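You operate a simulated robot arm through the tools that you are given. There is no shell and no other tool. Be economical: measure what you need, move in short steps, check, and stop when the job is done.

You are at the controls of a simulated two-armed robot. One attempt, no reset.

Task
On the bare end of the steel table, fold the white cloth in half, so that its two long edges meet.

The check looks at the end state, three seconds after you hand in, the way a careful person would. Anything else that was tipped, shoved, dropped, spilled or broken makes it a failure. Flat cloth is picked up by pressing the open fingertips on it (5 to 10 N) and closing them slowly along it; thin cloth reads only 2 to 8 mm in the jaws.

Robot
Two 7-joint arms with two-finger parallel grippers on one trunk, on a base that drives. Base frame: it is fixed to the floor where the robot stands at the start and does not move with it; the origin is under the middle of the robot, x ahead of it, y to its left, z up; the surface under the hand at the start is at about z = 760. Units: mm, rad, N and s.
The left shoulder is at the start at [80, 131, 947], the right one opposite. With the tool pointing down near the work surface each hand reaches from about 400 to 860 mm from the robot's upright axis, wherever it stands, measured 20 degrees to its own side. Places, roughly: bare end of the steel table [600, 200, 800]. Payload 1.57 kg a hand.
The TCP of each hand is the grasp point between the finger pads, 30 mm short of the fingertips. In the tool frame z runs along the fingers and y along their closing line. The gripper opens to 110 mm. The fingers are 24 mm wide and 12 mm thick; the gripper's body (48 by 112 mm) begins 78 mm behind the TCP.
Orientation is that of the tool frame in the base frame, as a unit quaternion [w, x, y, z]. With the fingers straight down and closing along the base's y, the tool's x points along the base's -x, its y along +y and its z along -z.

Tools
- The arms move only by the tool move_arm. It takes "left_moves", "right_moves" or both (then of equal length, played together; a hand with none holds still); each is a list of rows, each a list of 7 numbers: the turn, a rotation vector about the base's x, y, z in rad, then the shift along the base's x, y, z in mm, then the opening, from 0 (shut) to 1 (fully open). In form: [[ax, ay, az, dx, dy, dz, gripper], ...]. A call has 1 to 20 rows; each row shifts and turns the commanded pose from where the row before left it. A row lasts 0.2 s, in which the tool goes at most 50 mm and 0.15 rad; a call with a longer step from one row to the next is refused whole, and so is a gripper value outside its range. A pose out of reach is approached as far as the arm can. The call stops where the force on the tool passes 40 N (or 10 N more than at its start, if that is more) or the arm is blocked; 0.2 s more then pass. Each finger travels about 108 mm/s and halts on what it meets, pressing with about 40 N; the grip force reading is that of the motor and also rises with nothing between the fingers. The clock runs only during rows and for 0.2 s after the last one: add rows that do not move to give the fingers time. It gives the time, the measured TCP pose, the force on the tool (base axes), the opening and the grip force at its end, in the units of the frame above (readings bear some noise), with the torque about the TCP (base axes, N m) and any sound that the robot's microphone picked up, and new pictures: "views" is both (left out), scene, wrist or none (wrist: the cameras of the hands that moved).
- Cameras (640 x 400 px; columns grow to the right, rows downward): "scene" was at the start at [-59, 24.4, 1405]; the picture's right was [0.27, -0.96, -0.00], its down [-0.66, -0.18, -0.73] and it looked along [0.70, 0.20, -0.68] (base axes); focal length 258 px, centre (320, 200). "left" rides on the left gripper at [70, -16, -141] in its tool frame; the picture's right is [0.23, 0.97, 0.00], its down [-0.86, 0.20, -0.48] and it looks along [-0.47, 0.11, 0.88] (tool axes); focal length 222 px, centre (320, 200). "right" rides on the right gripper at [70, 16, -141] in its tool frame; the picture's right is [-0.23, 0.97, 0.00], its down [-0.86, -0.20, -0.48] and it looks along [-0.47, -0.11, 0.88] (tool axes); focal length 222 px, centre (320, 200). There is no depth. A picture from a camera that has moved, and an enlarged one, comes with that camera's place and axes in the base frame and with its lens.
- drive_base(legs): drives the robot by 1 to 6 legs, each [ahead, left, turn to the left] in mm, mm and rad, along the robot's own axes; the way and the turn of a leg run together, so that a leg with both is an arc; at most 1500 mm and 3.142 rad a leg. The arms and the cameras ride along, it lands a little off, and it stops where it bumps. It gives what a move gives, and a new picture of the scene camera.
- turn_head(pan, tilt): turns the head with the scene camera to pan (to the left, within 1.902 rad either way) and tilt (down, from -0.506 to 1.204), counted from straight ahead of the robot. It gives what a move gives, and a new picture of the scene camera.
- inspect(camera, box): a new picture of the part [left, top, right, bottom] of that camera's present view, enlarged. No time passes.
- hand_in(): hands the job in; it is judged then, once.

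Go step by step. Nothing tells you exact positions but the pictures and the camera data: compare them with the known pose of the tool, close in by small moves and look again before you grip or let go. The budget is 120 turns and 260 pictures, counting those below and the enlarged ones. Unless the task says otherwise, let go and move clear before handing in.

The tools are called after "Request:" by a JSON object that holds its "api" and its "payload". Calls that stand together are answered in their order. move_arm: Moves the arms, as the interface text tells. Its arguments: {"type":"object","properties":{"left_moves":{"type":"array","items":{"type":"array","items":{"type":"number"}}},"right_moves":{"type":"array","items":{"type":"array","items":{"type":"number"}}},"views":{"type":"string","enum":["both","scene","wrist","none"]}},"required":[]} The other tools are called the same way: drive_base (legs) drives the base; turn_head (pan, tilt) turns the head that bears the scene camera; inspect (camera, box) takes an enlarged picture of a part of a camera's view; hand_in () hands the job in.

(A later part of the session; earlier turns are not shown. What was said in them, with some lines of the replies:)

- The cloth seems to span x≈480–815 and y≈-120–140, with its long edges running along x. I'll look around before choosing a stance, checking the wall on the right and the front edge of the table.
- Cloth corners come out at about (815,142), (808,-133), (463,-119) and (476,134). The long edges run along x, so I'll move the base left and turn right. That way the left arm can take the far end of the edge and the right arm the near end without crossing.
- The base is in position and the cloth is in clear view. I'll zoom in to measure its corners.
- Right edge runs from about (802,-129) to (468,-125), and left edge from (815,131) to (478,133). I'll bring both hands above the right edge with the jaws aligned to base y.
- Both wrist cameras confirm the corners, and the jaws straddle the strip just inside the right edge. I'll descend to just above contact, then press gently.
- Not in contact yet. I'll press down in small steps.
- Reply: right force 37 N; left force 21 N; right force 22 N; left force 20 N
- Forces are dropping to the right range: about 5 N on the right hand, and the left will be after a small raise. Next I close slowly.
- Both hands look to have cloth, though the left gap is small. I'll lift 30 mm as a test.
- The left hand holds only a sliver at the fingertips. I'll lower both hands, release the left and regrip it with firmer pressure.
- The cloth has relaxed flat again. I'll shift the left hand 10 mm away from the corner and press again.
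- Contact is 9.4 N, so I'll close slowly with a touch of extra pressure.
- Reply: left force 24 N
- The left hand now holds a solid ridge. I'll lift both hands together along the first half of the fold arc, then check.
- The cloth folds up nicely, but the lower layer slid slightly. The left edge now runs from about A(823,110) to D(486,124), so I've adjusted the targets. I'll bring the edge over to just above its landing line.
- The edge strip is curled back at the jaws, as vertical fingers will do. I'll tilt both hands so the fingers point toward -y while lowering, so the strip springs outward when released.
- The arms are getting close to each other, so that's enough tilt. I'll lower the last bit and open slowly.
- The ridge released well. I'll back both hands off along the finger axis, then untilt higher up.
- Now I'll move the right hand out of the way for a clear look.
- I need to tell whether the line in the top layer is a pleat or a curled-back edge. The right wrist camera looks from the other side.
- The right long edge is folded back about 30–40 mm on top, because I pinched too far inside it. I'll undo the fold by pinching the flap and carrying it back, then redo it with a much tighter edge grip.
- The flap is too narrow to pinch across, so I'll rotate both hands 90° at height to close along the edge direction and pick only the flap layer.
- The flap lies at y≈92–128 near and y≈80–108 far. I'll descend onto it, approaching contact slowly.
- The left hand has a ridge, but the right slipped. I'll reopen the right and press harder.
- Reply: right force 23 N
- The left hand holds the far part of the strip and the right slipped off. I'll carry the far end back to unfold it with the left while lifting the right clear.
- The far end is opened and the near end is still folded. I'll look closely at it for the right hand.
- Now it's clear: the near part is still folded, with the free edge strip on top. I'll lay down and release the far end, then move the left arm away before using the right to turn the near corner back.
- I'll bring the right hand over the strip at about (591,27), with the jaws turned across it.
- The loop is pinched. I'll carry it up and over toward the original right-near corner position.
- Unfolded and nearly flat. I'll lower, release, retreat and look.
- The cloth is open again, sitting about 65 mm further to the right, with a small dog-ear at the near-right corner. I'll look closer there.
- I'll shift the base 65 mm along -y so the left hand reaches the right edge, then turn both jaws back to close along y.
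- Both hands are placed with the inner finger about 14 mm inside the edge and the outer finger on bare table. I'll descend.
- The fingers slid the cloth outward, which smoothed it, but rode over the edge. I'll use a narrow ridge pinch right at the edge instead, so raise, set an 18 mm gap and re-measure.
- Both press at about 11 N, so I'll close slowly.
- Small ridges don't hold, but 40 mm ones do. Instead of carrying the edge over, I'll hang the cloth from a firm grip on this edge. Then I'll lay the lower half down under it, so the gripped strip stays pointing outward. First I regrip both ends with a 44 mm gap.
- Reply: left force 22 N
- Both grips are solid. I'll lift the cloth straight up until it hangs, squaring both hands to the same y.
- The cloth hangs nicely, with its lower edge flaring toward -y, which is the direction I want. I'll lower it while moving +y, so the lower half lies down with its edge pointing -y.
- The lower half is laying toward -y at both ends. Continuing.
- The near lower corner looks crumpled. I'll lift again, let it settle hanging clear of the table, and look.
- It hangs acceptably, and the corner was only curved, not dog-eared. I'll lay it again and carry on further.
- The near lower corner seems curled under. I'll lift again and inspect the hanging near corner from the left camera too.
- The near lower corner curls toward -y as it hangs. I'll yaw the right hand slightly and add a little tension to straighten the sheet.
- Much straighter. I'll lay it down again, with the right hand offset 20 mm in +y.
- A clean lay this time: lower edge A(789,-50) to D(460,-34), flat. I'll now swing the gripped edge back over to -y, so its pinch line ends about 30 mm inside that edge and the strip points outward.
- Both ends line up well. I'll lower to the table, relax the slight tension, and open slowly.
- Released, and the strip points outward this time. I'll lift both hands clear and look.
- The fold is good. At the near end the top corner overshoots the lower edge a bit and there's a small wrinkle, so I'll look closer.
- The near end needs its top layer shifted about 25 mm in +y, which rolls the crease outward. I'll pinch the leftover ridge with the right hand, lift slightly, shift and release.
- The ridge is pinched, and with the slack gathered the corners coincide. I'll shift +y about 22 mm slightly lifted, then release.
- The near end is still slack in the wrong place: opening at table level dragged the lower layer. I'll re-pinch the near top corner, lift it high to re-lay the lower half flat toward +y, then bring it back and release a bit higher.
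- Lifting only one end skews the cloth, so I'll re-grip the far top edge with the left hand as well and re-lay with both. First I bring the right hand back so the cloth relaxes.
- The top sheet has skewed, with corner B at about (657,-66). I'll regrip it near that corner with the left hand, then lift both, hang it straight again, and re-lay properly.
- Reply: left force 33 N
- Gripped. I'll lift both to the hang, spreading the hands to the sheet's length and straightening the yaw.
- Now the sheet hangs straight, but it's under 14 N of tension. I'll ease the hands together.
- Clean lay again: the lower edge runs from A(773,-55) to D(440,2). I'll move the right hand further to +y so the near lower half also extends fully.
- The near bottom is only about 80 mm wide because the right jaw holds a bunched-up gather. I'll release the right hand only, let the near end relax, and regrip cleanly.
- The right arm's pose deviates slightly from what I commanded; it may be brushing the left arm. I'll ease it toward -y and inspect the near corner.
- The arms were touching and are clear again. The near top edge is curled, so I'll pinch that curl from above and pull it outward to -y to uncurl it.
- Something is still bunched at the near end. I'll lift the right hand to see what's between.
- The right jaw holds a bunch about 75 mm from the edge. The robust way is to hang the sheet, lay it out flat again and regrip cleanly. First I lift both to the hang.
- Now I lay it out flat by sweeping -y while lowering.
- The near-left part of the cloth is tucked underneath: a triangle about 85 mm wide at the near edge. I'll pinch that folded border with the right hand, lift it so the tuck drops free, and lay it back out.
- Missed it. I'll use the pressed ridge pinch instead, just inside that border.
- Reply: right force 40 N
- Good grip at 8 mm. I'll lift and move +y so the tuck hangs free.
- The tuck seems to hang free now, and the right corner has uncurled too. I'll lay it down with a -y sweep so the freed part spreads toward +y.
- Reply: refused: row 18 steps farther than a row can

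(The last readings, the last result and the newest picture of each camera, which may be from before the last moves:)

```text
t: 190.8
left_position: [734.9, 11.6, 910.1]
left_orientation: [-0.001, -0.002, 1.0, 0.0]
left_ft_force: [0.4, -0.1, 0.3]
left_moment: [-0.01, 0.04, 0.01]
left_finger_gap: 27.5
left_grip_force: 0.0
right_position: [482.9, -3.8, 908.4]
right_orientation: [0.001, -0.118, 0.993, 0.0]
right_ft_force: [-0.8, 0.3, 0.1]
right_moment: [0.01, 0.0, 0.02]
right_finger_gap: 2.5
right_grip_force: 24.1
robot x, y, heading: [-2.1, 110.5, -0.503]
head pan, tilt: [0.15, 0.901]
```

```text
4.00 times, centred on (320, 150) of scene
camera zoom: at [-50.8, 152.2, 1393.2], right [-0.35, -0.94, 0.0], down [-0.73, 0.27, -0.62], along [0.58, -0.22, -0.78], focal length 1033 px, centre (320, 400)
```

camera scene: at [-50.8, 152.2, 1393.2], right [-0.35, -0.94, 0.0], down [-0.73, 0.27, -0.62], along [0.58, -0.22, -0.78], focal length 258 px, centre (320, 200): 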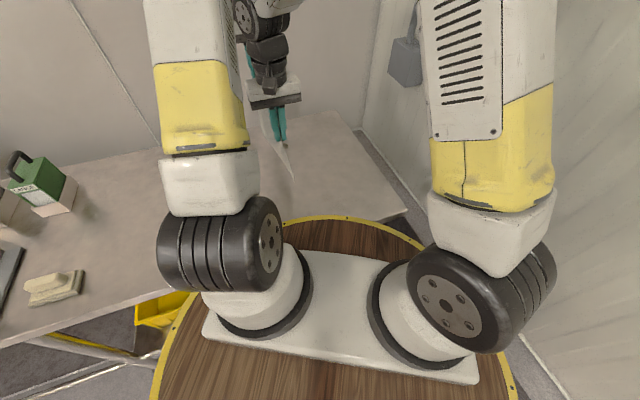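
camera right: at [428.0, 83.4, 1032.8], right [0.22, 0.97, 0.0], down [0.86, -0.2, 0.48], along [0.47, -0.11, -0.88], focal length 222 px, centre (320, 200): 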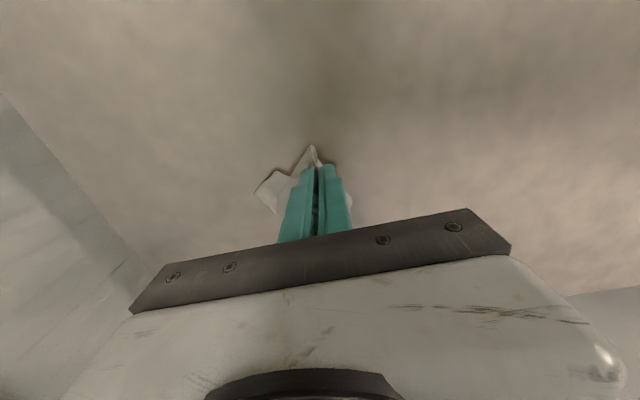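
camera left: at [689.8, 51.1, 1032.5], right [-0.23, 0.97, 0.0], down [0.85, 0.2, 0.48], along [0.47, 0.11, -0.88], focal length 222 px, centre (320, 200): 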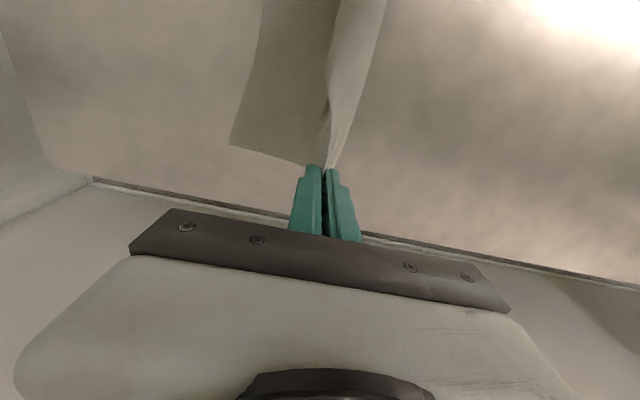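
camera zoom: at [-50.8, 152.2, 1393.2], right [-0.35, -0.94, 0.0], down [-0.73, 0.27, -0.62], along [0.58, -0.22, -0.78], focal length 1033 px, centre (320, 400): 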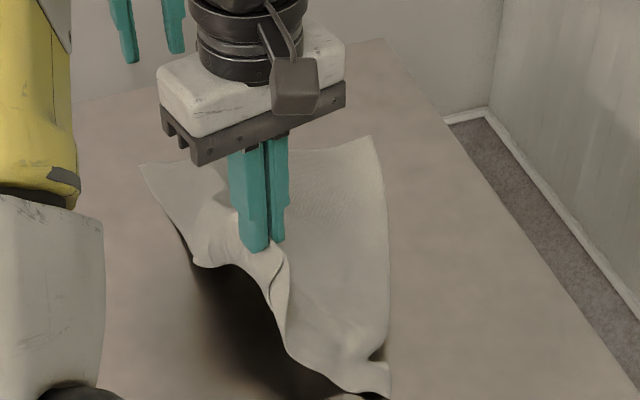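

Request:
{"api": "move_arm", "payload": {"right_moves": [[0, 0, 0, 0, 5, -12, 0], [0, 0, 0, 0, 5, -12, 0], [0, 0, 0, 0, -5, -12, 0], [0, 0, 0, 0, -10, -11, 0], [0, 0, 0, 0, -11, -11, 0], [0, 0, 0, 0, -11, -11, 0], [0, 0, 0, 0, -11, -11, 0], [0, 0, 0, 0, -11, -11, 0], [0, 0, 0, 0, -11, -10, 0], [0, 0, 0, 0, -11, -8, 0], [0, 0, 0, 0, -11, -3, 0], [0, 0, 0, 0, 0, 0, 0.06], [0, 0, 0, 0, 0, 0, 0.14], [0, 0, 0, 0, 0, 0, 0.22], [0, 0, 0, 0, 0, 6, 0.22], [0, 0, 0, 0, 0, 20, 0.22], [0, 0, 0, 0, -20, 30, 0.22], [0, 0, 0, 0, -35, 30, 0.22], [0, 0, 0, 0, -45, 10, 0.22], [0, 0, 0, 0, -45, 0, 0.22]], "views": "none"}}

Request:
{"api": "inspect", "payload": {"camera": "scene", "box": [240, 100, 400, 200]}}

```text
t: 195.0
left_position: [736.4, 11.5, 909.8]
left_orientation: [0.0, -0.002, 1.0, -0.001]
left_ft_force: [0.1, 0.2, 0.3]
left_moment: [-0.01, 0.0, -0.04]
left_finger_gap: 27.8
left_grip_force: 0.1
right_position: [482.6, -231.2, 891.2]
right_orientation: [0.0, -0.12, 0.993, 0.0]
right_ft_force: [-0.2, 0.9, -0.2]
right_moment: [-0.03, -0.01, 0.04]
right_finger_gap: 24.4
right_grip_force: 0.1
robot x, y, heading: [3.5, 106.9, -0.507]
head pan, tilt: [0.15, 0.901]
```

```text
4.00 times, centred on (320, 150) of scene
camera zoom: at [-50.8, 152.5, 1393.1], right [-0.35, -0.94, 0.0], down [-0.73, 0.27, -0.62], along [0.58, -0.22, -0.78], focal length 1033 px, centre (320, 400)
```

zoom: 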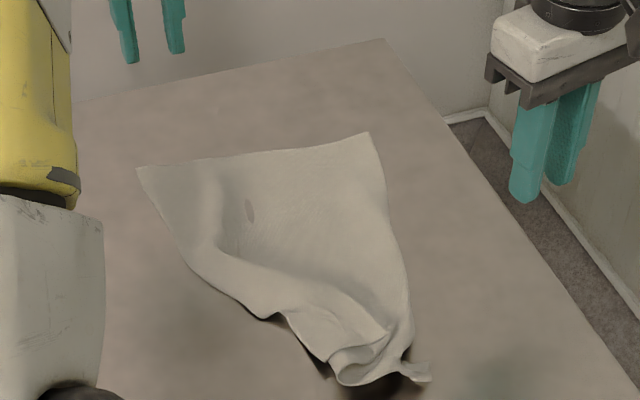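

Request:
{"api": "inspect", "payload": {"camera": "scene", "box": [285, 160, 357, 205]}}

Request:
{"api": "inspect", "payload": {"camera": "right", "box": [320, 0, 640, 200]}}

```text
8.89 times, centred on (321, 182) of scene
camera zoom: at [-50.8, 152.5, 1393.1], right [-0.35, -0.94, 0.0], down [-0.73, 0.27, -0.62], along [0.58, -0.22, -0.78], focal length 2295 px, centre (311, 356)
```

zoom: 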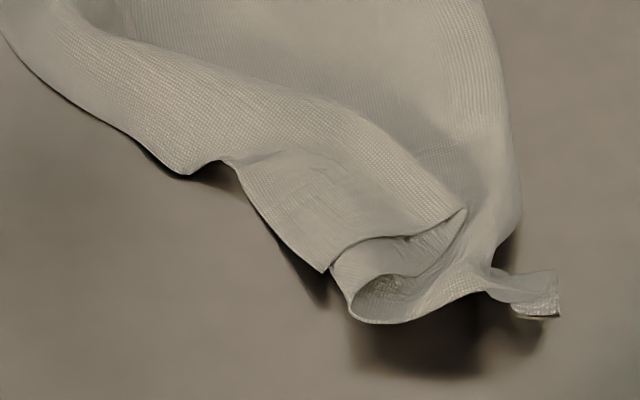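

```text
2.00 times, centred on (480, 100) of right
camera zoom: at [411.0, -232.3, 1032.9], right [-0.01, 1.0, 0.0], down [0.88, 0.01, 0.48], along [0.48, 0.01, -0.88], focal length 444 px, centre (0, 400)
```

zoom: 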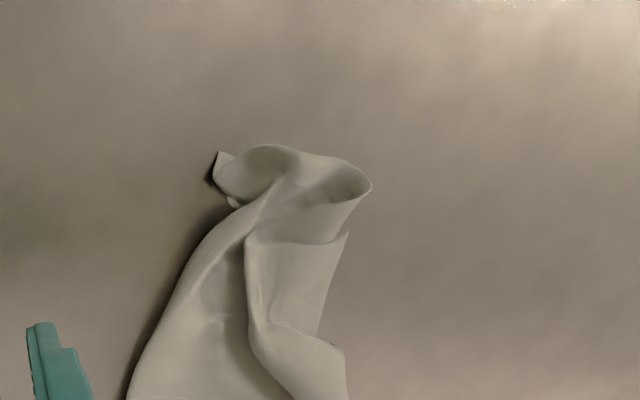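

Now I can see the near edge is a Z-pleat with corner D free on top at about (444,-43). I'll pinch that top layer near D and pull it +y to unfold the pleat.

Request:
{"api": "move_arm", "payload": {"right_moves": [[0, 0, 0, 0, 40, 0, 0.42], [0, 0, 0, 0, 45, -10, 0.42], [0, 0, 0, 0, 45, -25, 0.42], [0, 0, 0, 0, 40, -25, 0.42], [0, 0, 0, 0, 0, -15, 0.42], [0, 0, 0, 0, 0, -5, 0.42], [0, 0, 0, 0, 0, -4, 0.42], [0, 0, 0, 0, 0, 0, 0.42]], "views": "none"}}

Request:
{"api": "inspect", "payload": {"camera": "right", "box": [200, 60, 440, 210]}}

```text
refused: row 3 steps farther than a row can; nothing moved
```

```text
2.67 times, centred on (320, 135) of right
camera zoom: at [411.0, -232.3, 1032.9], right [-0.01, 1.0, 0.0], down [0.88, 0.01, 0.48], along [0.48, 0.01, -0.88], focal length 592 px, centre (320, 373)
```

zoom: 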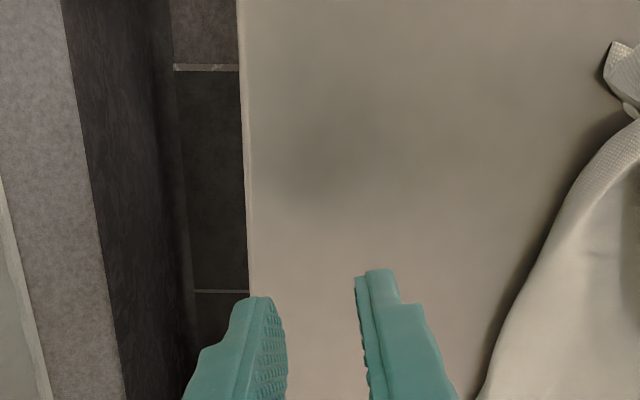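

Request:
{"api": "move_arm", "payload": {"right_moves": [[0, 0, 0, 0, 35, 0, 0.42], [0, 0, 0, 0, 35, -8, 0.42], [0, 0, 0, 0, 35, -12, 0.42], [0, 0, 0, 0, 35, -15, 0.42], [0, 0, 0, 0, 31, -18, 0.42], [0, 0, 0, 0, 0, -18, 0.42], [0, 0, 0, 0, 0, -8, 0.42], [0, 0, 0, 0, 0, -4, 0.42], [0, 0, 0, 0, 0, 0, 0.42]], "views": "none"}}

Request:
{"api": "inspect", "payload": {"camera": "right", "box": [200, 60, 440, 210]}}

```text
t: 197.0
left_position: [737.0, 10.3, 911.2]
left_orientation: [0.001, -0.002, 1.0, 0.001]
left_ft_force: [0.4, -0.6, 1.2]
left_moment: [0.0, 0.01, 0.0]
left_finger_gap: 27.6
left_grip_force: 0.0
right_position: [483.5, -60.8, 809.3]
right_orientation: [0.0, -0.119, 0.993, 0.0]
right_ft_force: [-0.2, 0.0, -0.1]
right_moment: [-0.01, 0.0, 0.05]
right_finger_gap: 46.3
right_grip_force: 0.2
robot x, y, heading: [0.6, 109.2, -0.508]
head pan, tilt: [0.15, 0.901]
```

```text
2.67 times, centred on (320, 135) of right
camera zoom: at [411.2, -61.3, 949.9], right [-0.01, 1.0, 0.0], down [0.88, 0.01, 0.48], along [0.48, 0.0, -0.88], focal length 592 px, centre (320, 373)
```

zoom: 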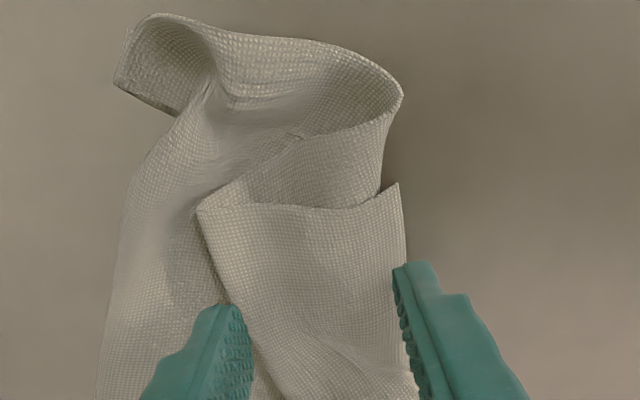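

Request:
{"api": "move_arm", "payload": {"right_moves": [[0, 0, 0, 0, 0, -3, 0.34], [0, 0, 0, 0, 0, -3, 0.34], [0, 0, 0, 0, 0, -3, 0.34], [0, 0, 0, 0, 0, -2, 0.34], [0, 0, 0, 0, 0, -2, 0.34], [0, 0, 0, 0, 0, 0, 0.34], [0, 0, 0, 0, 0, 0, 0.34]], "views": "none"}}

```text
t: 198.6
left_position: [736.5, 10.2, 909.7]
left_orientation: [0.0, -0.002, 1.0, 0.001]
left_ft_force: [0.8, -0.1, 0.7]
left_moment: [0.01, 0.01, -0.03]
left_finger_gap: 27.7
left_grip_force: 0.0
right_position: [483.4, -60.2, 796.3]
right_orientation: [-0.001, -0.119, 0.993, -0.001]
right_ft_force: [0.0, 0.0, 0.2]
right_moment: [-0.01, 0.0, 0.04]
right_finger_gap: 37.4
right_grip_force: 0.0
robot x, y, heading: [-0.5, 108.2, -0.503]
head pan, tilt: [0.15, 0.901]
```

Request:
{"api": "move_arm", "payload": {"right_moves": [[0, 0, 0, 0, 0, -2, 0.34], [0, 0, 0, 0, 0, -1.5, 0.34], [0, 0, 0, 0, 0, 0, 0.34], [0, 0, 0, 0, 0, 0, 0.34]], "views": "none"}}

```text
t: 199.6
left_position: [736.0, 11.3, 910.6]
left_orientation: [0.0, -0.001, 1.0, 0.0]
left_ft_force: [-0.2, -1.0, 0.3]
left_moment: [0.01, -0.03, -0.03]
left_finger_gap: 27.6
left_grip_force: 0.1
right_position: [482.9, -61.5, 792.6]
right_orientation: [0.0, -0.118, 0.993, 0.0]
right_ft_force: [-0.9, 0.5, 6.4]
right_moment: [-0.14, 0.08, 0.0]
right_finger_gap: 37.2
right_grip_force: 0.0
robot x, y, heading: [-5.5, 110.9, -0.504]
head pan, tilt: [0.15, 0.901]
```

Request:
{"api": "move_arm", "payload": {"right_moves": [[0, 0, 0, 0, 0, -0.4, 0.31], [0, 0, 0, 0, 0, 0, 0.28], [0, 0, 0, 0, 0, 0, 0.25], [0, 0, 0, 0, 0, 0, 0.22], [0, 0, 0, 0, 0, 0, 0.19], [0, 0, 0, 0, 0, 0, 0.16], [0, 0, 0, 0, 0, 0, 0.13], [0, 0, 0, 0, 0, 0, 0.1], [0, 0, 0, 0, 0, 0, 0.07], [0, 0, 0, 0, 0, 0, 0.04], [0, 0, 0, 0, 0, 0, 0], [0, 0, 0, 0, 0, 0, 0], [0, 0, 0, 0, 0, 0, 0], [0, 0, 0, 0, 3, 10, 0], [0, 0, 0, 0, 6, 12, 0], [0, 0, 0, 0, 8, 12, 0], [0, 0, 0, 0, 0, 0, 0]], "views": "none"}}

Request:
{"api": "inspect", "payload": {"camera": "right", "box": [200, 60, 440, 210]}}

```text
t: 203.2
left_position: [737.0, 10.7, 909.3]
left_orientation: [0.0, -0.002, 1.0, 0.0]
left_ft_force: [-0.6, 0.1, 0.5]
left_moment: [0.03, 0.0, 0.01]
left_finger_gap: 27.5
left_grip_force: 0.0
right_position: [482.5, -44.0, 826.3]
right_orientation: [0.0, -0.119, 0.993, 0.0]
right_ft_force: [0.2, -0.5, -0.3]
right_moment: [-0.04, -0.01, 0.02]
right_finger_gap: 2.2
right_grip_force: 23.3
robot x, y, heading: [-2.4, 110.8, -0.505]
head pan, tilt: [0.15, 0.901]
```

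```text
2.67 times, centred on (320, 135) of right
camera zoom: at [411.4, -44.2, 967.0], right [-0.01, 1.0, 0.0], down [0.88, 0.01, 0.48], along [0.48, 0.0, -0.88], focal length 592 px, centre (320, 373)
```

zoom: 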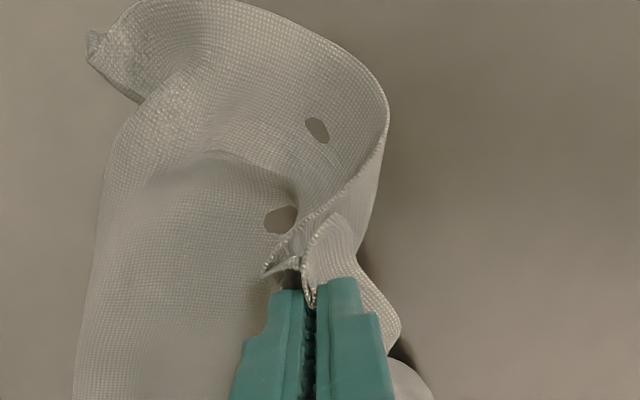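

The D strip is held with its free edge on the +y side. I'll pull it +y to undo the pleat.

Request:
{"api": "move_arm", "payload": {"right_moves": [[0, 0, 0, -1, 8, 8, 0], [0, 0, 0, -1, 10, 6, 0], [0, 0, 0, -1, 10, 2, 0], [0, 0, 0, -1, 10, 0, 0], [0, 0, 0, -1, 10, -2, 0], [0, 0, 0, -1, 8, -4, 0], [0, 0, 0, -1, 6, -6, 0], [0, 0, 0, 0, 0, 0, 0]], "views": "none"}}

Request:
{"api": "inspect", "payload": {"camera": "right", "box": [140, 40, 460, 220]}}

```text
t: 205.0
left_position: [736.3, 11.6, 910.5]
left_orientation: [-0.001, -0.002, 1.0, 0.0]
left_ft_force: [0.3, -1.3, 0.6]
left_moment: [0.0, 0.0, 0.02]
left_finger_gap: 27.3
left_grip_force: 0.1
right_position: [476.6, 19.6, 829.7]
right_orientation: [-0.001, -0.119, 0.993, 0.0]
right_ft_force: [0.6, 0.2, -0.2]
right_moment: [-0.02, -0.04, 0.0]
right_finger_gap: 2.5
right_grip_force: 23.9
robot x, y, heading: [3.6, 107.9, -0.507]
head pan, tilt: [0.15, 0.901]
```

```text
2.00 times, centred on (300, 130) of right
camera zoom: at [404.4, 18.4, 970.4], right [-0.01, 1.0, 0.0], down [0.88, 0.01, 0.48], along [0.48, 0.0, -0.88], focal length 444 px, centre (360, 340)
```

zoom: 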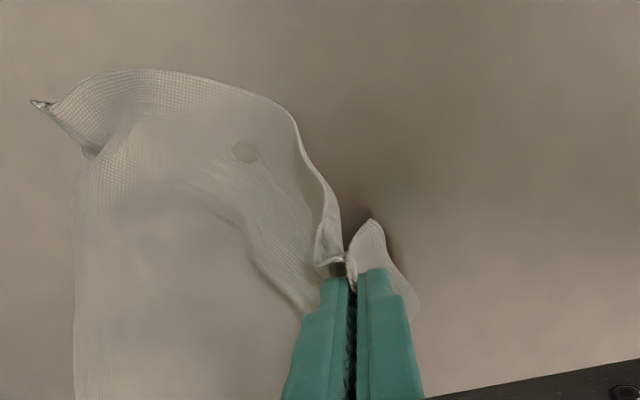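

The pleat is undone, with D now pointing +y. I'll lower and release here, then straighten corner C.

Request:
{"api": "move_arm", "payload": {"right_moves": [[0, 0, 0, 0, 3, -12, 0], [0, 0, 0, 0, 3, -12, 0], [0, 0, 0, 0, 3, -8, 0], [0, 0, 0, 0, 0, 0, 0.06], [0, 0, 0, 0, 0, 0, 0.14], [0, 0, 0, 0, 0, 0, 0.22], [0, 0, 0, 0, 0, 6, 0.25], [0, 0, 0, 0, 0, 20, 0.25], [0, 0, 0, 0, -10, 30, 0.25], [0, 0, 0, 0, -35, 20, 0.25], [0, 0, 0, 0, -45, 0, 0.25], [0, 0, 0, 0, -45, 0, 0.25], [0, 0, 0, 0, -45, 0, 0.25], [0, 0, 0, 0, -45, 0, 0.25], [0, 0, 0, 0, -20, 0, 0.25]], "views": "none"}}

Request:
{"api": "inspect", "payload": {"camera": "scene", "box": [240, 100, 400, 200]}}

Request:
{"api": "inspect", "payload": {"camera": "right", "box": [300, 40, 540, 190]}}

```text
t: 208.2
left_position: [736.1, 11.0, 910.7]
left_orientation: [-0.001, -0.001, 1.0, 0.0]
left_ft_force: [0.0, 0.3, 0.1]
left_moment: [-0.01, 0.0, 0.04]
left_finger_gap: 27.5
left_grip_force: 0.1
right_position: [474.1, -217.5, 875.1]
right_orientation: [-0.001, -0.12, 0.993, -0.001]
right_ft_force: [-0.1, 0.0, -0.5]
right_moment: [-0.01, 0.02, -0.03]
right_finger_gap: 27.4
right_grip_force: 0.1
robot x, y, heading: [1.4, 108.3, -0.507]
head pan, tilt: [0.15, 0.901]
```

```text
4.00 times, centred on (320, 150) of scene
camera zoom: at [-50.8, 152.4, 1393.2], right [-0.35, -0.94, 0.0], down [-0.73, 0.27, -0.62], along [0.58, -0.22, -0.78], focal length 1033 px, centre (320, 400)
```

zoom: 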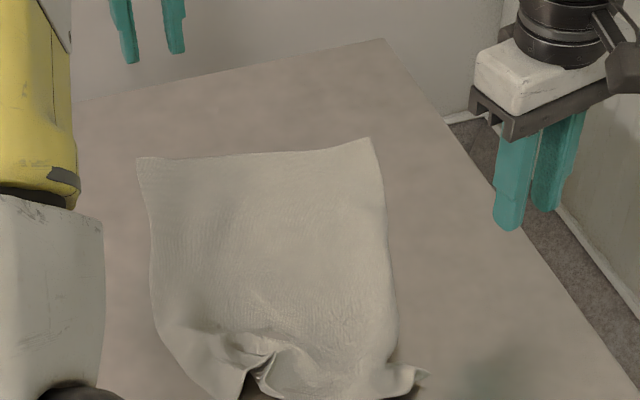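

```text
2.67 times, centred on (420, 115) of right
camera zoom: at [403.8, -218.9, 1015.0], right [-0.01, 1.0, 0.0], down [0.88, 0.01, 0.48], along [0.48, 0.0, -0.88], focal length 592 px, centre (53, 427)
```

zoom: 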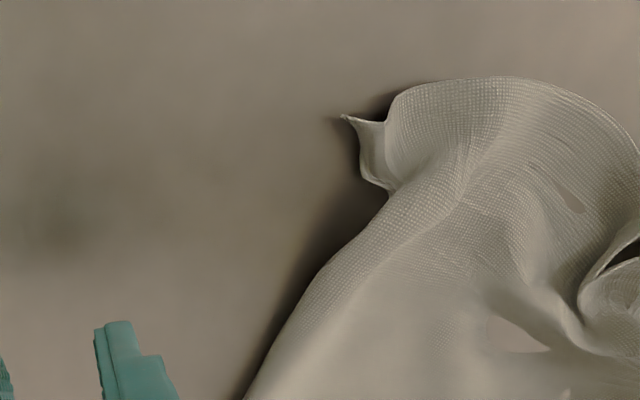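

Nearly open: the remaining slack is along the near edge. I'll grip near corner C and pull it toward -y to stretch the near edge straight.

Request:
{"api": "move_arm", "payload": {"right_moves": [[0, 0, -0.09, -2, 25, 0, 0.4], [0, 0, -0.09, -2, 25, -5, 0.4], [0, 0, -0.09, -2, 25, -10, 0.4], [0, 0, -0.09, -2, 25, -15, 0.4], [0, 0, -0.09, -2, 22, -18, 0.4], [0, 0, -0.09, -1, 18, -18, 0.4], [0, 0, 0, 0, 0, -8, 0.4], [0, 0, 0, 0, 0, -4, 0.4], [0, 0, 0, 0, 0, -2, 0.4], [0, 0, 0, 0, 0, 0, 0.4]], "views": "none"}}

Request:
{"api": "inspect", "payload": {"camera": "right", "box": [180, 60, 480, 220]}}

```text
t: 210.4
left_position: [736.2, 10.8, 910.1]
left_orientation: [0.0, -0.002, 1.0, 0.0]
left_ft_force: [0.4, 0.6, 0.1]
left_moment: [0.01, 0.0, 0.01]
left_finger_gap: 27.4
left_grip_force: 0.0
right_position: [464.3, -77.0, 793.4]
right_orientation: [0.0, 0.15, 0.989, 0.001]
right_ft_force: [-0.3, 0.3, -0.2]
right_moment: [-0.01, -0.01, 0.0]
right_finger_gap: 44.0
right_grip_force: 0.1
robot x, y, heading: [-1.7, 109.4, -0.507]
head pan, tilt: [0.15, 0.901]
```

```text
2.13 times, centred on (330, 140) of right
camera zoom: at [402.7, -40.8, 935.2], right [0.51, 0.86, 0.0], down [0.76, -0.45, 0.48], along [0.41, -0.24, -0.88], focal length 474 px, centre (299, 328)
```

zoom: 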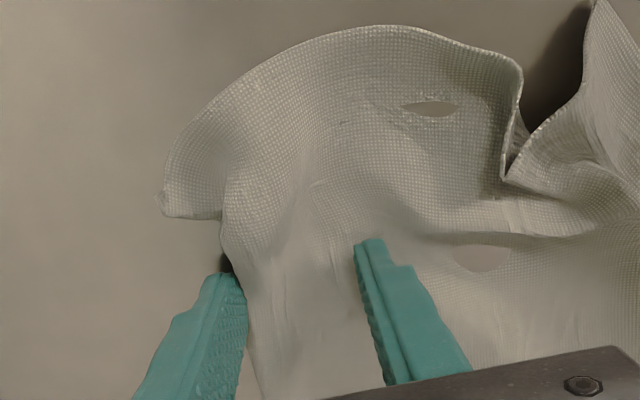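

Request:
{"api": "move_arm", "payload": {"right_moves": [[0, 0, 0, 0, 0, -1.2, 0.4], [0, 0, 0, 0, 0, -0.8, 0.4], [0, 0, 0, 0, 0, 0, 0.4], [0, 0, 0, 0, 0, 0, 0.37], [0, 0, 0, 0, 0, 0, 0.34], [0, 0, 0, 0, 0, 0, 0.31], [0, 0, 0, 0, 0, 0, 0.28], [0, 0, 0, 0, 0, 0, 0.25], [0, 0, 0, 0, 0, 0, 0.22], [0, 0, 0, 0, 0, 0, 0.19], [0, 0, 0, 0, 0, 0, 0.16], [0, 0, 0, 0, 0, 0, 0.13], [0, 0, 0, 0, 0, 0, 0.1], [0, 0, 0, 0, 0, 0, 0.07], [0, 0, 0, 0, 0, 0, 0.04], [0, 0, 0, 0, 0, 0, 0], [0, 0, 0, 0, 0, 0, 0], [0, 0, 0, 0, 0, 0, 0]], "views": "none"}}

```text
t: 214.2
left_position: [736.5, 10.0, 909.8]
left_orientation: [0.0, -0.001, 1.0, 0.0]
left_ft_force: [0.3, -0.2, 0.3]
left_moment: [0.01, -0.01, 0.01]
left_finger_gap: 27.4
left_grip_force: 0.0
right_position: [464.4, -77.8, 792.7]
right_orientation: [0.0, 0.15, 0.989, 0.001]
right_ft_force: [0.9, -0.2, 3.8]
right_moment: [-0.02, -0.04, 0.01]
right_finger_gap: 3.0
right_grip_force: 24.0
robot x, y, heading: [-4.0, 107.6, -0.505]
head pan, tilt: [0.15, 0.901]
```

Clean grip near C. I'll grip the far part of the same edge near B with the left hand, then hang the sheet.

Request:
{"api": "move_arm", "payload": {"left_moves": [[0, 0, -0.05, -10, -25, -5, 0.4], [0, 0, -0.05, -10, -25, -10, 0.4], [0, 0, -0.05, -10, -25, -15, 0.4], [0, 0, -0.05, -10, -26, -15, 0.4], [0, 0, -0.05, -11, -26, -15, 0.4], [0, 0, -0.04, -11, -26, -15, 0.4], [0, 0, 0, 0, 0, 0, 0.4]], "views": "none"}}

Request:
{"api": "inspect", "payload": {"camera": "left", "box": [180, 60, 480, 220]}}

```text
t: 215.8
left_position: [675.3, -141.7, 835.7]
left_orientation: [0.0, 0.143, 0.99, 0.001]
left_ft_force: [-0.2, 0.2, -0.1]
left_moment: [-0.03, 0.0, 0.0]
left_finger_gap: 44.2
left_grip_force: 0.0
right_position: [464.4, -77.3, 791.9]
right_orientation: [0.001, 0.152, 0.988, 0.0]
right_ft_force: [-0.1, 0.1, 4.5]
right_moment: [-0.02, -0.05, 0.03]
right_finger_gap: 3.5
right_grip_force: 24.6
robot x, y, heading: [-0.6, 109.4, -0.505]
head pan, tilt: [0.15, 0.901]
```

```text
2.13 times, centred on (330, 140) of left
camera zoom: at [602.4, -138.2, 978.1], right [0.06, 1.0, 0.0], down [0.88, -0.05, 0.48], along [0.48, -0.03, -0.88], focal length 474 px, centre (299, 328)
5 turns are left
```

zoom: 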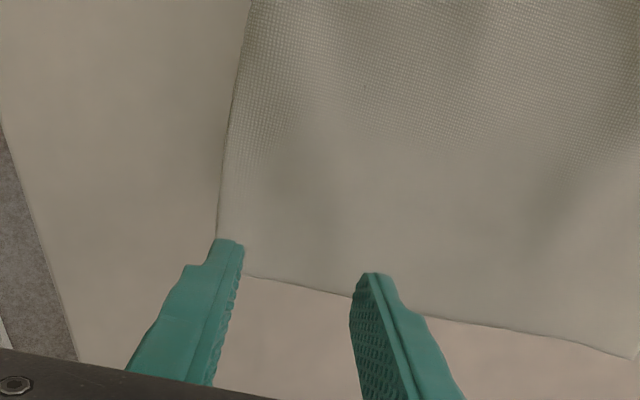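

The left jaw needs a small shift, then I'll press, close and lift both to the hang. Few turns remain, so I'm chaining these moves.

Request:
{"api": "move_arm", "payload": {"left_moves": [[0, 0, 0, -7, -5, -10, 0.4], [0, 0, 0, -6, -4, -12, 0.4], [0, 0, 0, 0, 0, -12, 0.4], [0, 0, 0, 0, 0, -8, 0.4], [0, 0, 0, 0, 0, -1.5, 0.4], [0, 0, 0, 0, 0, -1, 0.4], [0, 0, 0, 0, 0, 0, 0.4], [0, 0, 0, 0, 0, 0, 0.36], [0, 0, 0, 0, 0, 0, 0.32], [0, 0, 0, 0, 0, -0.2, 0.28], [0, 0, 0, 0, 0, 0, 0.24], [0, 0, 0, 0, 0, -0.2, 0.2], [0, 0, 0, 0, 0, 0, 0.16], [0, 0, 0, 0, 0, 0, 0.12], [0, 0, 0, 0, 0, 0, 0.08], [0, 0, 0, 0, 0, 0, 0.04], [0, 0, 0, 0, 0, 0, 0], [0, 0, 0, 0, 0, 0, 0], [0, 0, 0, 0, 0, 0, 0]], "views": "none"}}

Request:
{"api": "move_arm", "payload": {"left_moves": [[0, 0, 0.0165, 2, 3, 14.9, 0], [0, 0, 0.0165, 2, 4, 14.9, 0], [0, 0, 0.0165, 3, 6, 14.9, 0], [0, 0, 0.0165, 3, 6, 14.9, 0], [0, 0, 0.0165, 4, 6, 14.9, 0], [0, 0, 0.0165, 4, 6, 14.9, 0], [0, 0, 0.0165, 4, 7, 14.9, 0], [0, 0, 0.0165, 4, 7, 14.9, 0], [0, 0, 0.0165, 4, 7, 14.9, 0], [0, 0, 0.0165, 4, 7, 14.9, 0], [0, 0, 0.0165, 4, 7, 14.9, 0], [0, 0, 0.0165, 4, 7, 14.9, 0], [0, 0, 0.0165, 4, 7, 14.9, 0], [0, 0, 0.0165, 4, 7, 14.9, 0], [0, 0, 0.0165, 4, 7, 14.9, 0], [0, 0, 0.0165, 4, 7, 14.9, 0], [0, 0, 0.0165, 4, 7, 14.9, 0], [0, 0, 0.0165, 4, 1, 14.9, 0], [0, 0, 0, 0, 0, 0, 0], [0, 0, 0, 0, 0, 0, 0]], "right_moves": [[0, 0, 0.0165, 0, 2, 14.9, 0], [0, 0, 0.0165, 0, 2, 14.9, 0], [0, 0, 0.0165, 0, 2, 14.9, 0], [0, 0, 0.0165, 0, 2, 14.9, 0], [0, 0, 0.0165, 0, 2, 14.9, 0], [0, 0, 0.0165, 0, 2, 14.9, 0], [0, 0, 0.0165, 0.5, 2, 14.9, 0], [0, 0, 0.0165, 0.5, 2, 14.9, 0], [0, 0, 0.0165, 0.5, 2, 14.9, 0], [0, 0, 0.0165, 0.5, 2, 14.9, 0], [0, 0, 0.0165, 0.5, 2, 14.9, 0], [0, 0, 0.0165, 0.5, 2, 14.9, 0], [0, 0, 0.0165, 0.5, 2, 14.9, 0], [0, 0, 0.0165, 0.5, 2, 14.9, 0], [0, 0, 0.0165, 0.5, 2, 14.9, 0], [0, 0, 0.0165, 0.5, 2, 14.9, 0], [0, 0, 0.0165, 0.5, 2, 14.9, 0], [0, 0, 0.0165, 0.5, 2, 14.9, 0], [0, 0, 0, 0, 0, 0, 0], [0, 0, 0, 0, 0, 0, 0]], "views": "none"}}

Request:
{"api": "inspect", "payload": {"camera": "scene", "box": [245, 40, 373, 160]}}

Request:
{"api": "inspect", "payload": {"camera": "right", "box": [220, 60, 420, 200]}}

Request:
{"api": "inspect", "payload": {"camera": "left", "box": [200, 0, 440, 200]}}

```text
t: 219.8
left_position: [661.6, -150.0, 791.7]
left_orientation: [0.001, 0.143, 0.99, 0.0]
left_ft_force: [0.1, 3.2, 32.8]
left_moment: [-0.05, -0.03, 0.05]
left_finger_gap: 6.5
left_grip_force: 25.9
right_position: [463.7, -76.9, 793.0]
right_orientation: [0.0, 0.15, 0.989, -0.001]
right_ft_force: [0.4, 0.1, 1.0]
right_moment: [-0.01, -0.02, 0.03]
right_finger_gap: 3.3
right_grip_force: 24.6
robot x, y, heading: [0.6, 108.4, -0.505]
head pan, tilt: [0.15, 0.901]
```

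```text
t: 224.0
left_position: [725.8, -39.7, 1059.0]
left_orientation: [-0.003, -0.006, 1.0, 0.001]
left_ft_force: [-32.4, -0.7, 0.1]
left_moment: [-0.03, 1.0, 0.06]
left_finger_gap: 2.9
left_grip_force: 23.6
right_position: [472.5, -42.0, 1061.0]
right_orientation: [0.004, 0.001, 1.0, 0.001]
right_ft_force: [33.2, 1.0, -1.1]
right_moment: [0.01, -1.01, -0.02]
right_finger_gap: 3.5
right_grip_force: 24.3
robot x, y, heading: [-2.7, 108.4, -0.501]
head pan, tilt: [0.15, 0.901]
```

```text
3.33 times, centred on (309, 100) of scene
camera zoom: at [-50.8, 152.2, 1393.2], right [-0.35, -0.94, 0.0], down [-0.73, 0.27, -0.62], along [0.58, -0.22, -0.78], focal length 861 px, centre (357, 533)
```

zoom: 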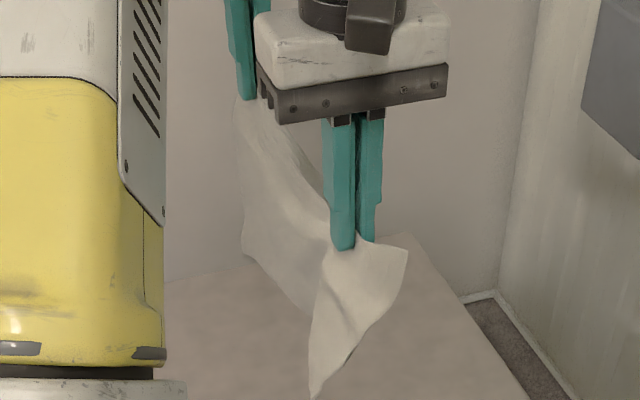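

```text
2.86 times, centred on (320, 130) of right
camera zoom: at [402.1, -25.0, 1201.1], right [0.23, 0.97, 0.0], down [0.85, -0.2, 0.48], along [0.47, -0.11, -0.87], focal length 635 px, centre (320, 400)
```

zoom: 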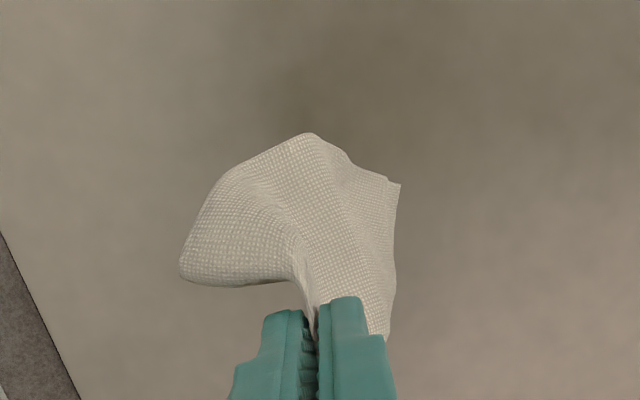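

```text
2.00 times, centred on (320, 100) of left
camera zoom: at [656.3, -58.8, 1200.9], right [-0.24, 0.97, 0.0], down [0.85, 0.21, 0.47], along [0.46, 0.12, -0.88], focal length 444 px, centre (320, 400)
4 turns are left
```

zoom: 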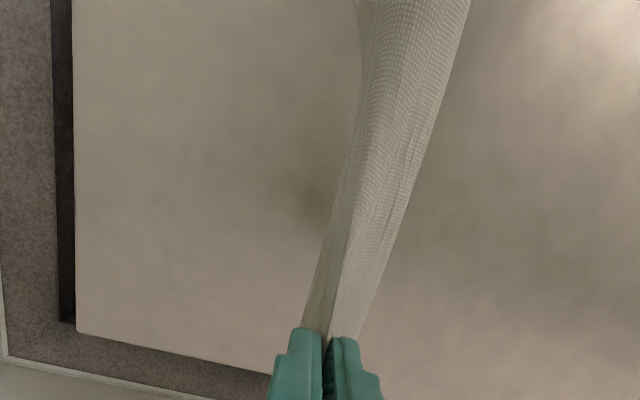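

Gripped at both ends, but too taut. I'll ease the hands together and lay the lower half down with a +y sweep.

Request:
{"api": "move_arm", "payload": {"left_moves": [[0, 0, 0, -4, 0, 0, 0], [0, 0, 0, -4, 0, 0, 0], [0, 0, 0, 0, 0, 0, 0], [0, 0, 0, 0, -4, -15, 0], [0, 0, 0, 0, -4, -15, 0], [0, 0, 0, 0, 0, -14, 0], [0, 0, 0, 0, 6, -10, 0], [0, 0, 0, 0, 10, -10, 0], [0, 0, 0, 0, 10, -10, 0], [0, 0, 0, 0, 10, -10, 0], [0, 0, 0, 0, 10, -10, 0], [0, 0, 0, 0, 10, -10, 0], [0, 0, 0, 0, 10, -10, 0], [0, 0, 0, 0, 10, -10, 0], [0, 0, 0, 0, 10, -10, 0], [0, 0, 0, 0, 10, -10, 0], [0, 0, 0, 0, 10, -10, 0], [0, 0, 0, 0, 10, -10, 0], [0, 0, 0, 0, 10, -10, 0], [0, 0, 0, 0, 0, 0, 0]], "right_moves": [[0, 0, 0, 4, 0, 0, 0], [0, 0, 0, 4, 0, 0, 0], [0, 0, 0, 0, 0, 0, 0], [0, 0, 0, 0, -4, -15, 0], [0, 0, 0, 0, -4, -15, 0], [0, 0, 0, 0, 0, -14, 0], [0, 0, 0, 0, 6, -10, 0], [0, 0, 0, 0, 10, -10, 0], [0, 0, 0, 0, 10, -10, 0], [0, 0, 0, 0, 10, -10, 0], [0, 0, 0, 0, 10, -10, 0], [0, 0, 0, 0, 10, -10, 0], [0, 0, 0, 0, 10, -10, 0], [0, 0, 0, 0, 10, -10, 0], [0, 0, 0, 0, 10, -10, 0], [0, 0, 0, 0, 10, -10, 0], [0, 0, 0, 0, 10, -10, 0], [0, 0, 0, 0, 10, -10, 0], [0, 0, 0, 0, 10, -10, 0], [0, 0, 0, 0, 0, 0, 0]], "views": "none"}}

Request:
{"api": "inspect", "payload": {"camera": "scene", "box": [230, 110, 358, 200]}}

Request:
{"api": "inspect", "payload": {"camera": "right", "box": [100, 40, 420, 210]}}

Request:
{"api": "inspect", "payload": {"camera": "left", "box": [140, 0, 440, 200]}}

```text
t: 228.2
left_position: [718.2, 76.9, 884.2]
left_orientation: [0.0, -0.007, 1.0, 0.0]
left_ft_force: [-2.2, 0.3, -0.6]
left_moment: [0.03, 0.06, 0.04]
left_finger_gap: 3.0
left_grip_force: 24.7
right_position: [478.2, 77.2, 885.2]
right_orientation: [0.0, 0.002, 1.0, 0.0]
right_ft_force: [1.4, 0.2, 0.4]
right_moment: [-0.04, -0.06, 0.0]
right_finger_gap: 3.4
right_grip_force: 24.5
robot x, y, heading: [0.1, 105.9, -0.505]
head pan, tilt: [0.15, 0.901]
```

```text
4.44 times, centred on (294, 155) of scene
camera zoom: at [-50.8, 152.2, 1393.2], right [-0.35, -0.94, 0.0], down [-0.73, 0.27, -0.62], along [0.58, -0.22, -0.78], focal length 1148 px, centre (436, 400)
```

zoom: 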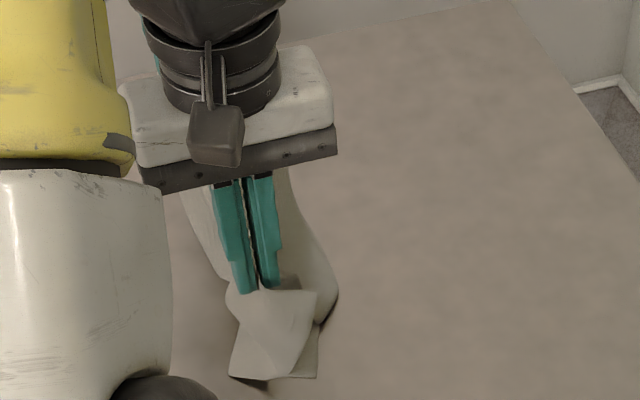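

```text
2.00 times, centred on (260, 125) of right
camera zoom: at [409.6, 92.9, 1026.7], right [0.23, 0.97, 0.0], down [0.85, -0.2, 0.48], along [0.47, -0.11, -0.88], focal length 444 px, centre (440, 350)
```

zoom: 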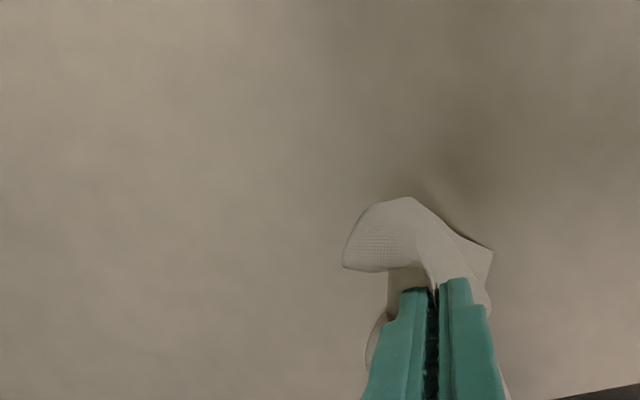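

```text
2.00 times, centred on (290, 100) of left
camera zoom: at [648.7, 59.1, 1025.8], right [-0.24, 0.97, 0.0], down [0.85, 0.21, 0.48], along [0.46, 0.11, -0.88], focal length 444 px, centre (380, 400)
3 turns are left
```

zoom: 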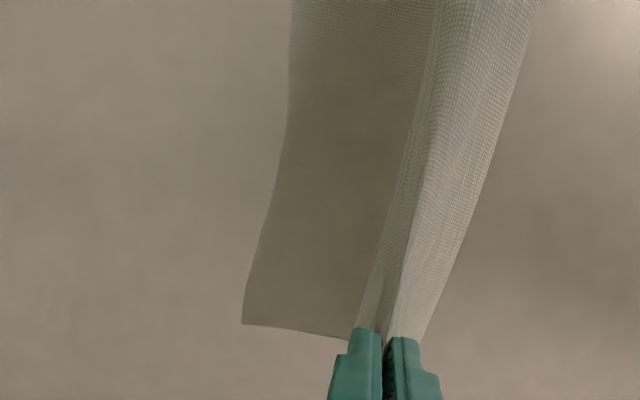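

The far end lies well, but the near lower corner is curled. I'll raise slightly and drag both hands +y so the lower edge trails flat behind.

Request:
{"api": "move_arm", "payload": {"left_moves": [[0, 0, 0, 0, 0, 18, 0], [0, 0, 0, 0, 0, 18, 0], [0, 0, 0, 0, 2, 18, 0], [0, 0, 0, 0, 4, 12, 0], [0, 0, 0, 0, 8, 0, 0], [0, 0, 0, 0, 8, 0, 0], [0, 0, 0, 0, 8, 0, 0], [0, 0, 0, 0, 8, -6, 0], [0, 0, 0, 0, 8, -8, 0], [0, 0, 0, 0, 8, -8, 0], [0, 0, 0, 0, 8, -8, 0], [0, 0, 0, 0, 8, -8, 0], [0, 0, 0, 0, 8, -8, 0], [0, 0, 0, 0, 6, -8, 0], [0, 0, 0, 0, 4, -8, 0], [0, 0, 0, 0, 0, -4, 0], [0, 0, 0, 0, 0, 0, 0]], "right_moves": [[0, 0, 0.05, 0, 0, 18, 0], [0, 0, 0.05, 0, 0, 18, 0], [0, 0, 0.05, 0, 2, 18, 0], [0, 0, 0.05, 0, 4, 12, 0], [0, 0, 0, 0, 8, 0, 0], [0, 0, 0, 0, 8, 0, 0], [0, 0, 0, 0, 8, 0, 0], [0, 0, 0, 0, 8, -6, 0], [0, 0, 0, 0, 8, -8, 0], [0, 0, 0, 0, 8, -8, 0], [0, 0, 0, 0, 8, -8, 0], [0, 0, 0, 0, 8, -8, 0], [0, 0, 0, 0, 8, -8, 0], [0, 0, 0, 0, 6, -8, 0], [0, 0, 0, 0, 4, -8, 0], [0, 0, 0, 0, 0, -4, 0], [0, 0, 0, 0, 0, 0, 0]], "views": "none"}}

Request:
{"api": "inspect", "payload": {"camera": "scene", "box": [200, 100, 344, 200]}}

Request:
{"api": "inspect", "payload": {"camera": "right", "box": [60, 40, 420, 220]}}

Request:
{"api": "inspect", "payload": {"camera": "left", "box": [100, 0, 440, 200]}}

```text
t: 231.8
left_position: [718.0, 164.9, 885.3]
left_orientation: [0.001, -0.006, 1.0, 0.0]
left_ft_force: [-1.3, -0.1, -0.6]
left_moment: [0.0, 0.07, -0.02]
left_finger_gap: 2.9
left_grip_force: 24.5
right_position: [478.3, 165.4, 886.4]
right_orientation: [0.0, -0.098, 0.995, 0.0]
right_ft_force: [2.3, 0.1, 0.4]
right_moment: [-0.01, -0.06, -0.02]
right_finger_gap: 3.4
right_grip_force: 24.3
robot x, y, heading: [0.1, 108.7, -0.507]
head pan, tilt: [0.15, 0.901]
```

```text
4.00 times, centred on (272, 150) of scene
camera zoom: at [-50.8, 152.3, 1393.2], right [-0.35, -0.94, 0.0], down [-0.73, 0.27, -0.62], along [0.58, -0.22, -0.78], focal length 1033 px, centre (512, 400)
```

zoom: 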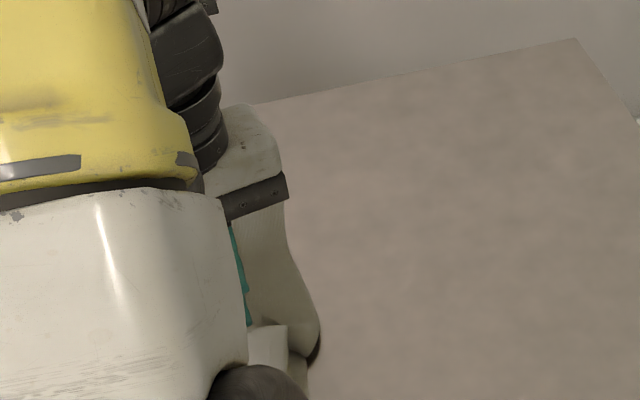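

```text
1.78 times, centred on (240, 130) of right
camera zoom: at [407.5, 166.9, 1027.1], right [0.03, 1.0, 0.0], down [0.88, -0.03, 0.48], along [0.48, -0.02, -0.88], focal length 395 px, centre (462, 324)
```

zoom: 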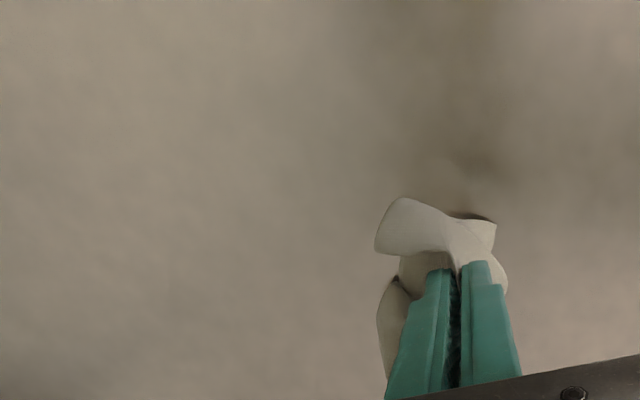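

```text
1.88 times, centred on (270, 100) of left
camera zoom: at [649.0, 146.6, 1026.3], right [-0.24, 0.97, 0.0], down [0.85, 0.21, 0.48], along [0.46, 0.11, -0.88], focal length 418 px, centre (414, 388)
2 turns are left
```

zoom: 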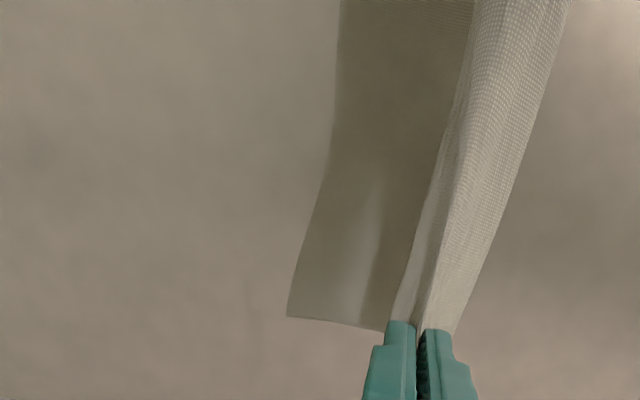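

With two turns left I'll complete the fold now: a little more +y, then back over the lower edge, down, release and retreat.

Request:
{"api": "move_arm", "payload": {"left_moves": [[0, 0, 0, 0, 8, -5, 0], [0, 0, 0, 0, 9, -5, 0], [0, 0, 0, 0, 8, -5, 0], [0, 0, 0, 0, -6, -4, 0], [0, 0, 0, 0, -9, -5, 0], [0, 0, 0, 0, -9, -6, 0], [0, 0, 0, 0, -9, -8, 0], [0, 0, 0, 0, -8, -9, 0], [0, 0, 0, 0, -7, -10, 0], [0, 0, 0, 0, -5, -10, 0], [0, 0, 0, 0, -3, -9, 0], [0, 0, 0, 0, 0, -3, 0], [0, 0, 0, 0, 0, 0, 0]], "right_moves": [[0, 0, -0.03, 0, 8, -5, 0], [0, 0, -0.03, 0, 9, -5, 0], [0, 0, -0.03, 0, 8, -5, 0], [0, 0, -0.03, 0, -6, -4, 0], [0, 0, -0.03, 0, -9, -5, 0], [0, 0, -0.03, 0, -9, -6, 0], [0, 0, 0, 0, -9, -8, 0], [0, 0, 0, 0, -8, -9, 0], [0, 0, 0, 0, -7, -10, 0], [0, 0, 0, 0, -5, -10, 0], [0, 0, 0, 0, -3, -9, 0], [0, 0, 0, 0, 0, -3, 0], [0, 0, 0, 0, 0, 0, 0]], "views": "none"}}

Request:
{"api": "move_arm", "payload": {"left_moves": [[0, 0, 0, 0, 0, 0, 0.06], [0, 0, 0, 0, 0, 0, 0.14], [0, 0, 0, 0, 0, 0, 0.22], [0, 0, 0, 0, 0, 4, 0.25], [0, 0, 0, 0, 0, 10, 0.25], [0, 0, 0, 0, 0, 20, 0.25], [0, 0, 0, 0, 0, 30, 0.25], [0, 0, 0, 0, 0, 35, 0.25], [0, 0, 0, 0, 0, 30, 0.25]], "right_moves": [[0, 0, 0, 0, 0, 0, 0.06], [0, 0, 0, 0, 0, 0, 0.14], [0, 0, 0, 0, 0, 0, 0.22], [0, 0, 0, 0, 0, 4, 0.25], [0, 0, 0, 0, 0, 10, 0.25], [0, 0, 0, 0, 0, 20, 0.25], [0, 0, 0, 0, -20, 30, 0.25], [0, 0, 0, 0, -30, 30, 0.25], [0, 0, 0, 0, -40, 20, 0.25]], "views": "scene"}}

```text
t: 234.6
left_position: [719.0, 133.8, 805.2]
left_orientation: [0.0, -0.006, 1.0, 0.0]
left_ft_force: [-3.2, -0.4, -0.3]
left_moment: [-0.01, 0.09, 0.0]
left_finger_gap: 2.9
left_grip_force: 24.4
right_position: [478.2, 134.4, 807.6]
right_orientation: [0.0, -0.008, 1.0, 0.001]
right_ft_force: [2.6, 0.0, 0.8]
right_moment: [0.0, -0.11, 0.02]
right_finger_gap: 3.5
right_grip_force: 23.8
robot x, y, heading: [4.1, 104.2, -0.506]
head pan, tilt: [0.15, 0.901]
```

```text
t: 236.6
left_position: [718.8, 134.0, 934.1]
left_orientation: [0.0, -0.006, 1.0, 0.0]
left_ft_force: [-0.3, -0.3, -1.0]
left_moment: [-0.05, 0.02, 0.02]
left_finger_gap: 27.6
left_grip_force: 0.1
right_position: [477.4, 44.9, 921.1]
right_orientation: [0.0, -0.009, 1.0, 0.0]
right_ft_force: [0.1, 0.4, 0.2]
right_moment: [-0.02, 0.03, -0.01]
right_finger_gap: 27.5
right_grip_force: 0.1
robot x, y, heading: [-1.9, 114.0, -0.502]
head pan, tilt: [0.15, 0.901]
camera scene: at [-50.5, 152.6, 1393.2], right [-0.35, -0.94, 0.0], down [-0.74, 0.27, -0.62], along [0.58, -0.22, -0.78], focal length 258 px, centre (320, 200)
1 turns are left
```

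scene: 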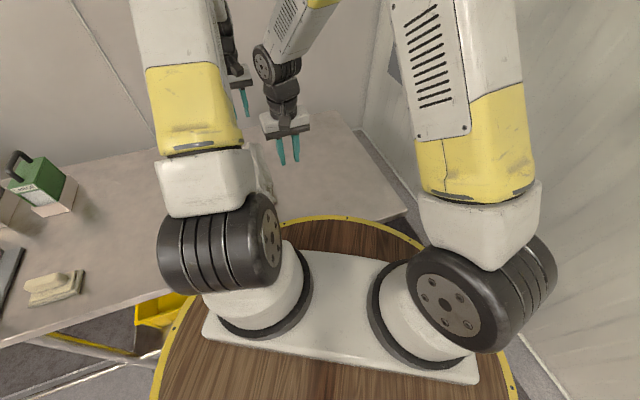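

The cloth is folded over and released, both hands are clear, and nothing else on the table was touched. This is my last turn, so I'm handing in.

Request:
{"api": "hand_in", "payload": {}}

```text
The job is handed in.
```

I handed in with the cloth folded over lengthwise and released, but I don't think it is a clean fold in half. I ran out of turns before I could check or fix it.

- **Far end:** in the last close view, just before the final fold, this end lay flat, and I set the top edge to land on the lower edge. I have no clear view of how it finished.
- **Near end:** when I last saw it, just before the final fold, the lower corner was still curled, so the two long edges probably don't meet there. The left arm blocked the camera after I let go, so I never saw the result.
- **Position:** repeated attempts moved the cloth around on the bare end of the table, and it is not where it started.
- **Everything else:** I saw nothing else tipped, shoved or dropped. The two arms brushed each other once, and I moved them apart. Both hands were open and clear of the cloth at hand-in.
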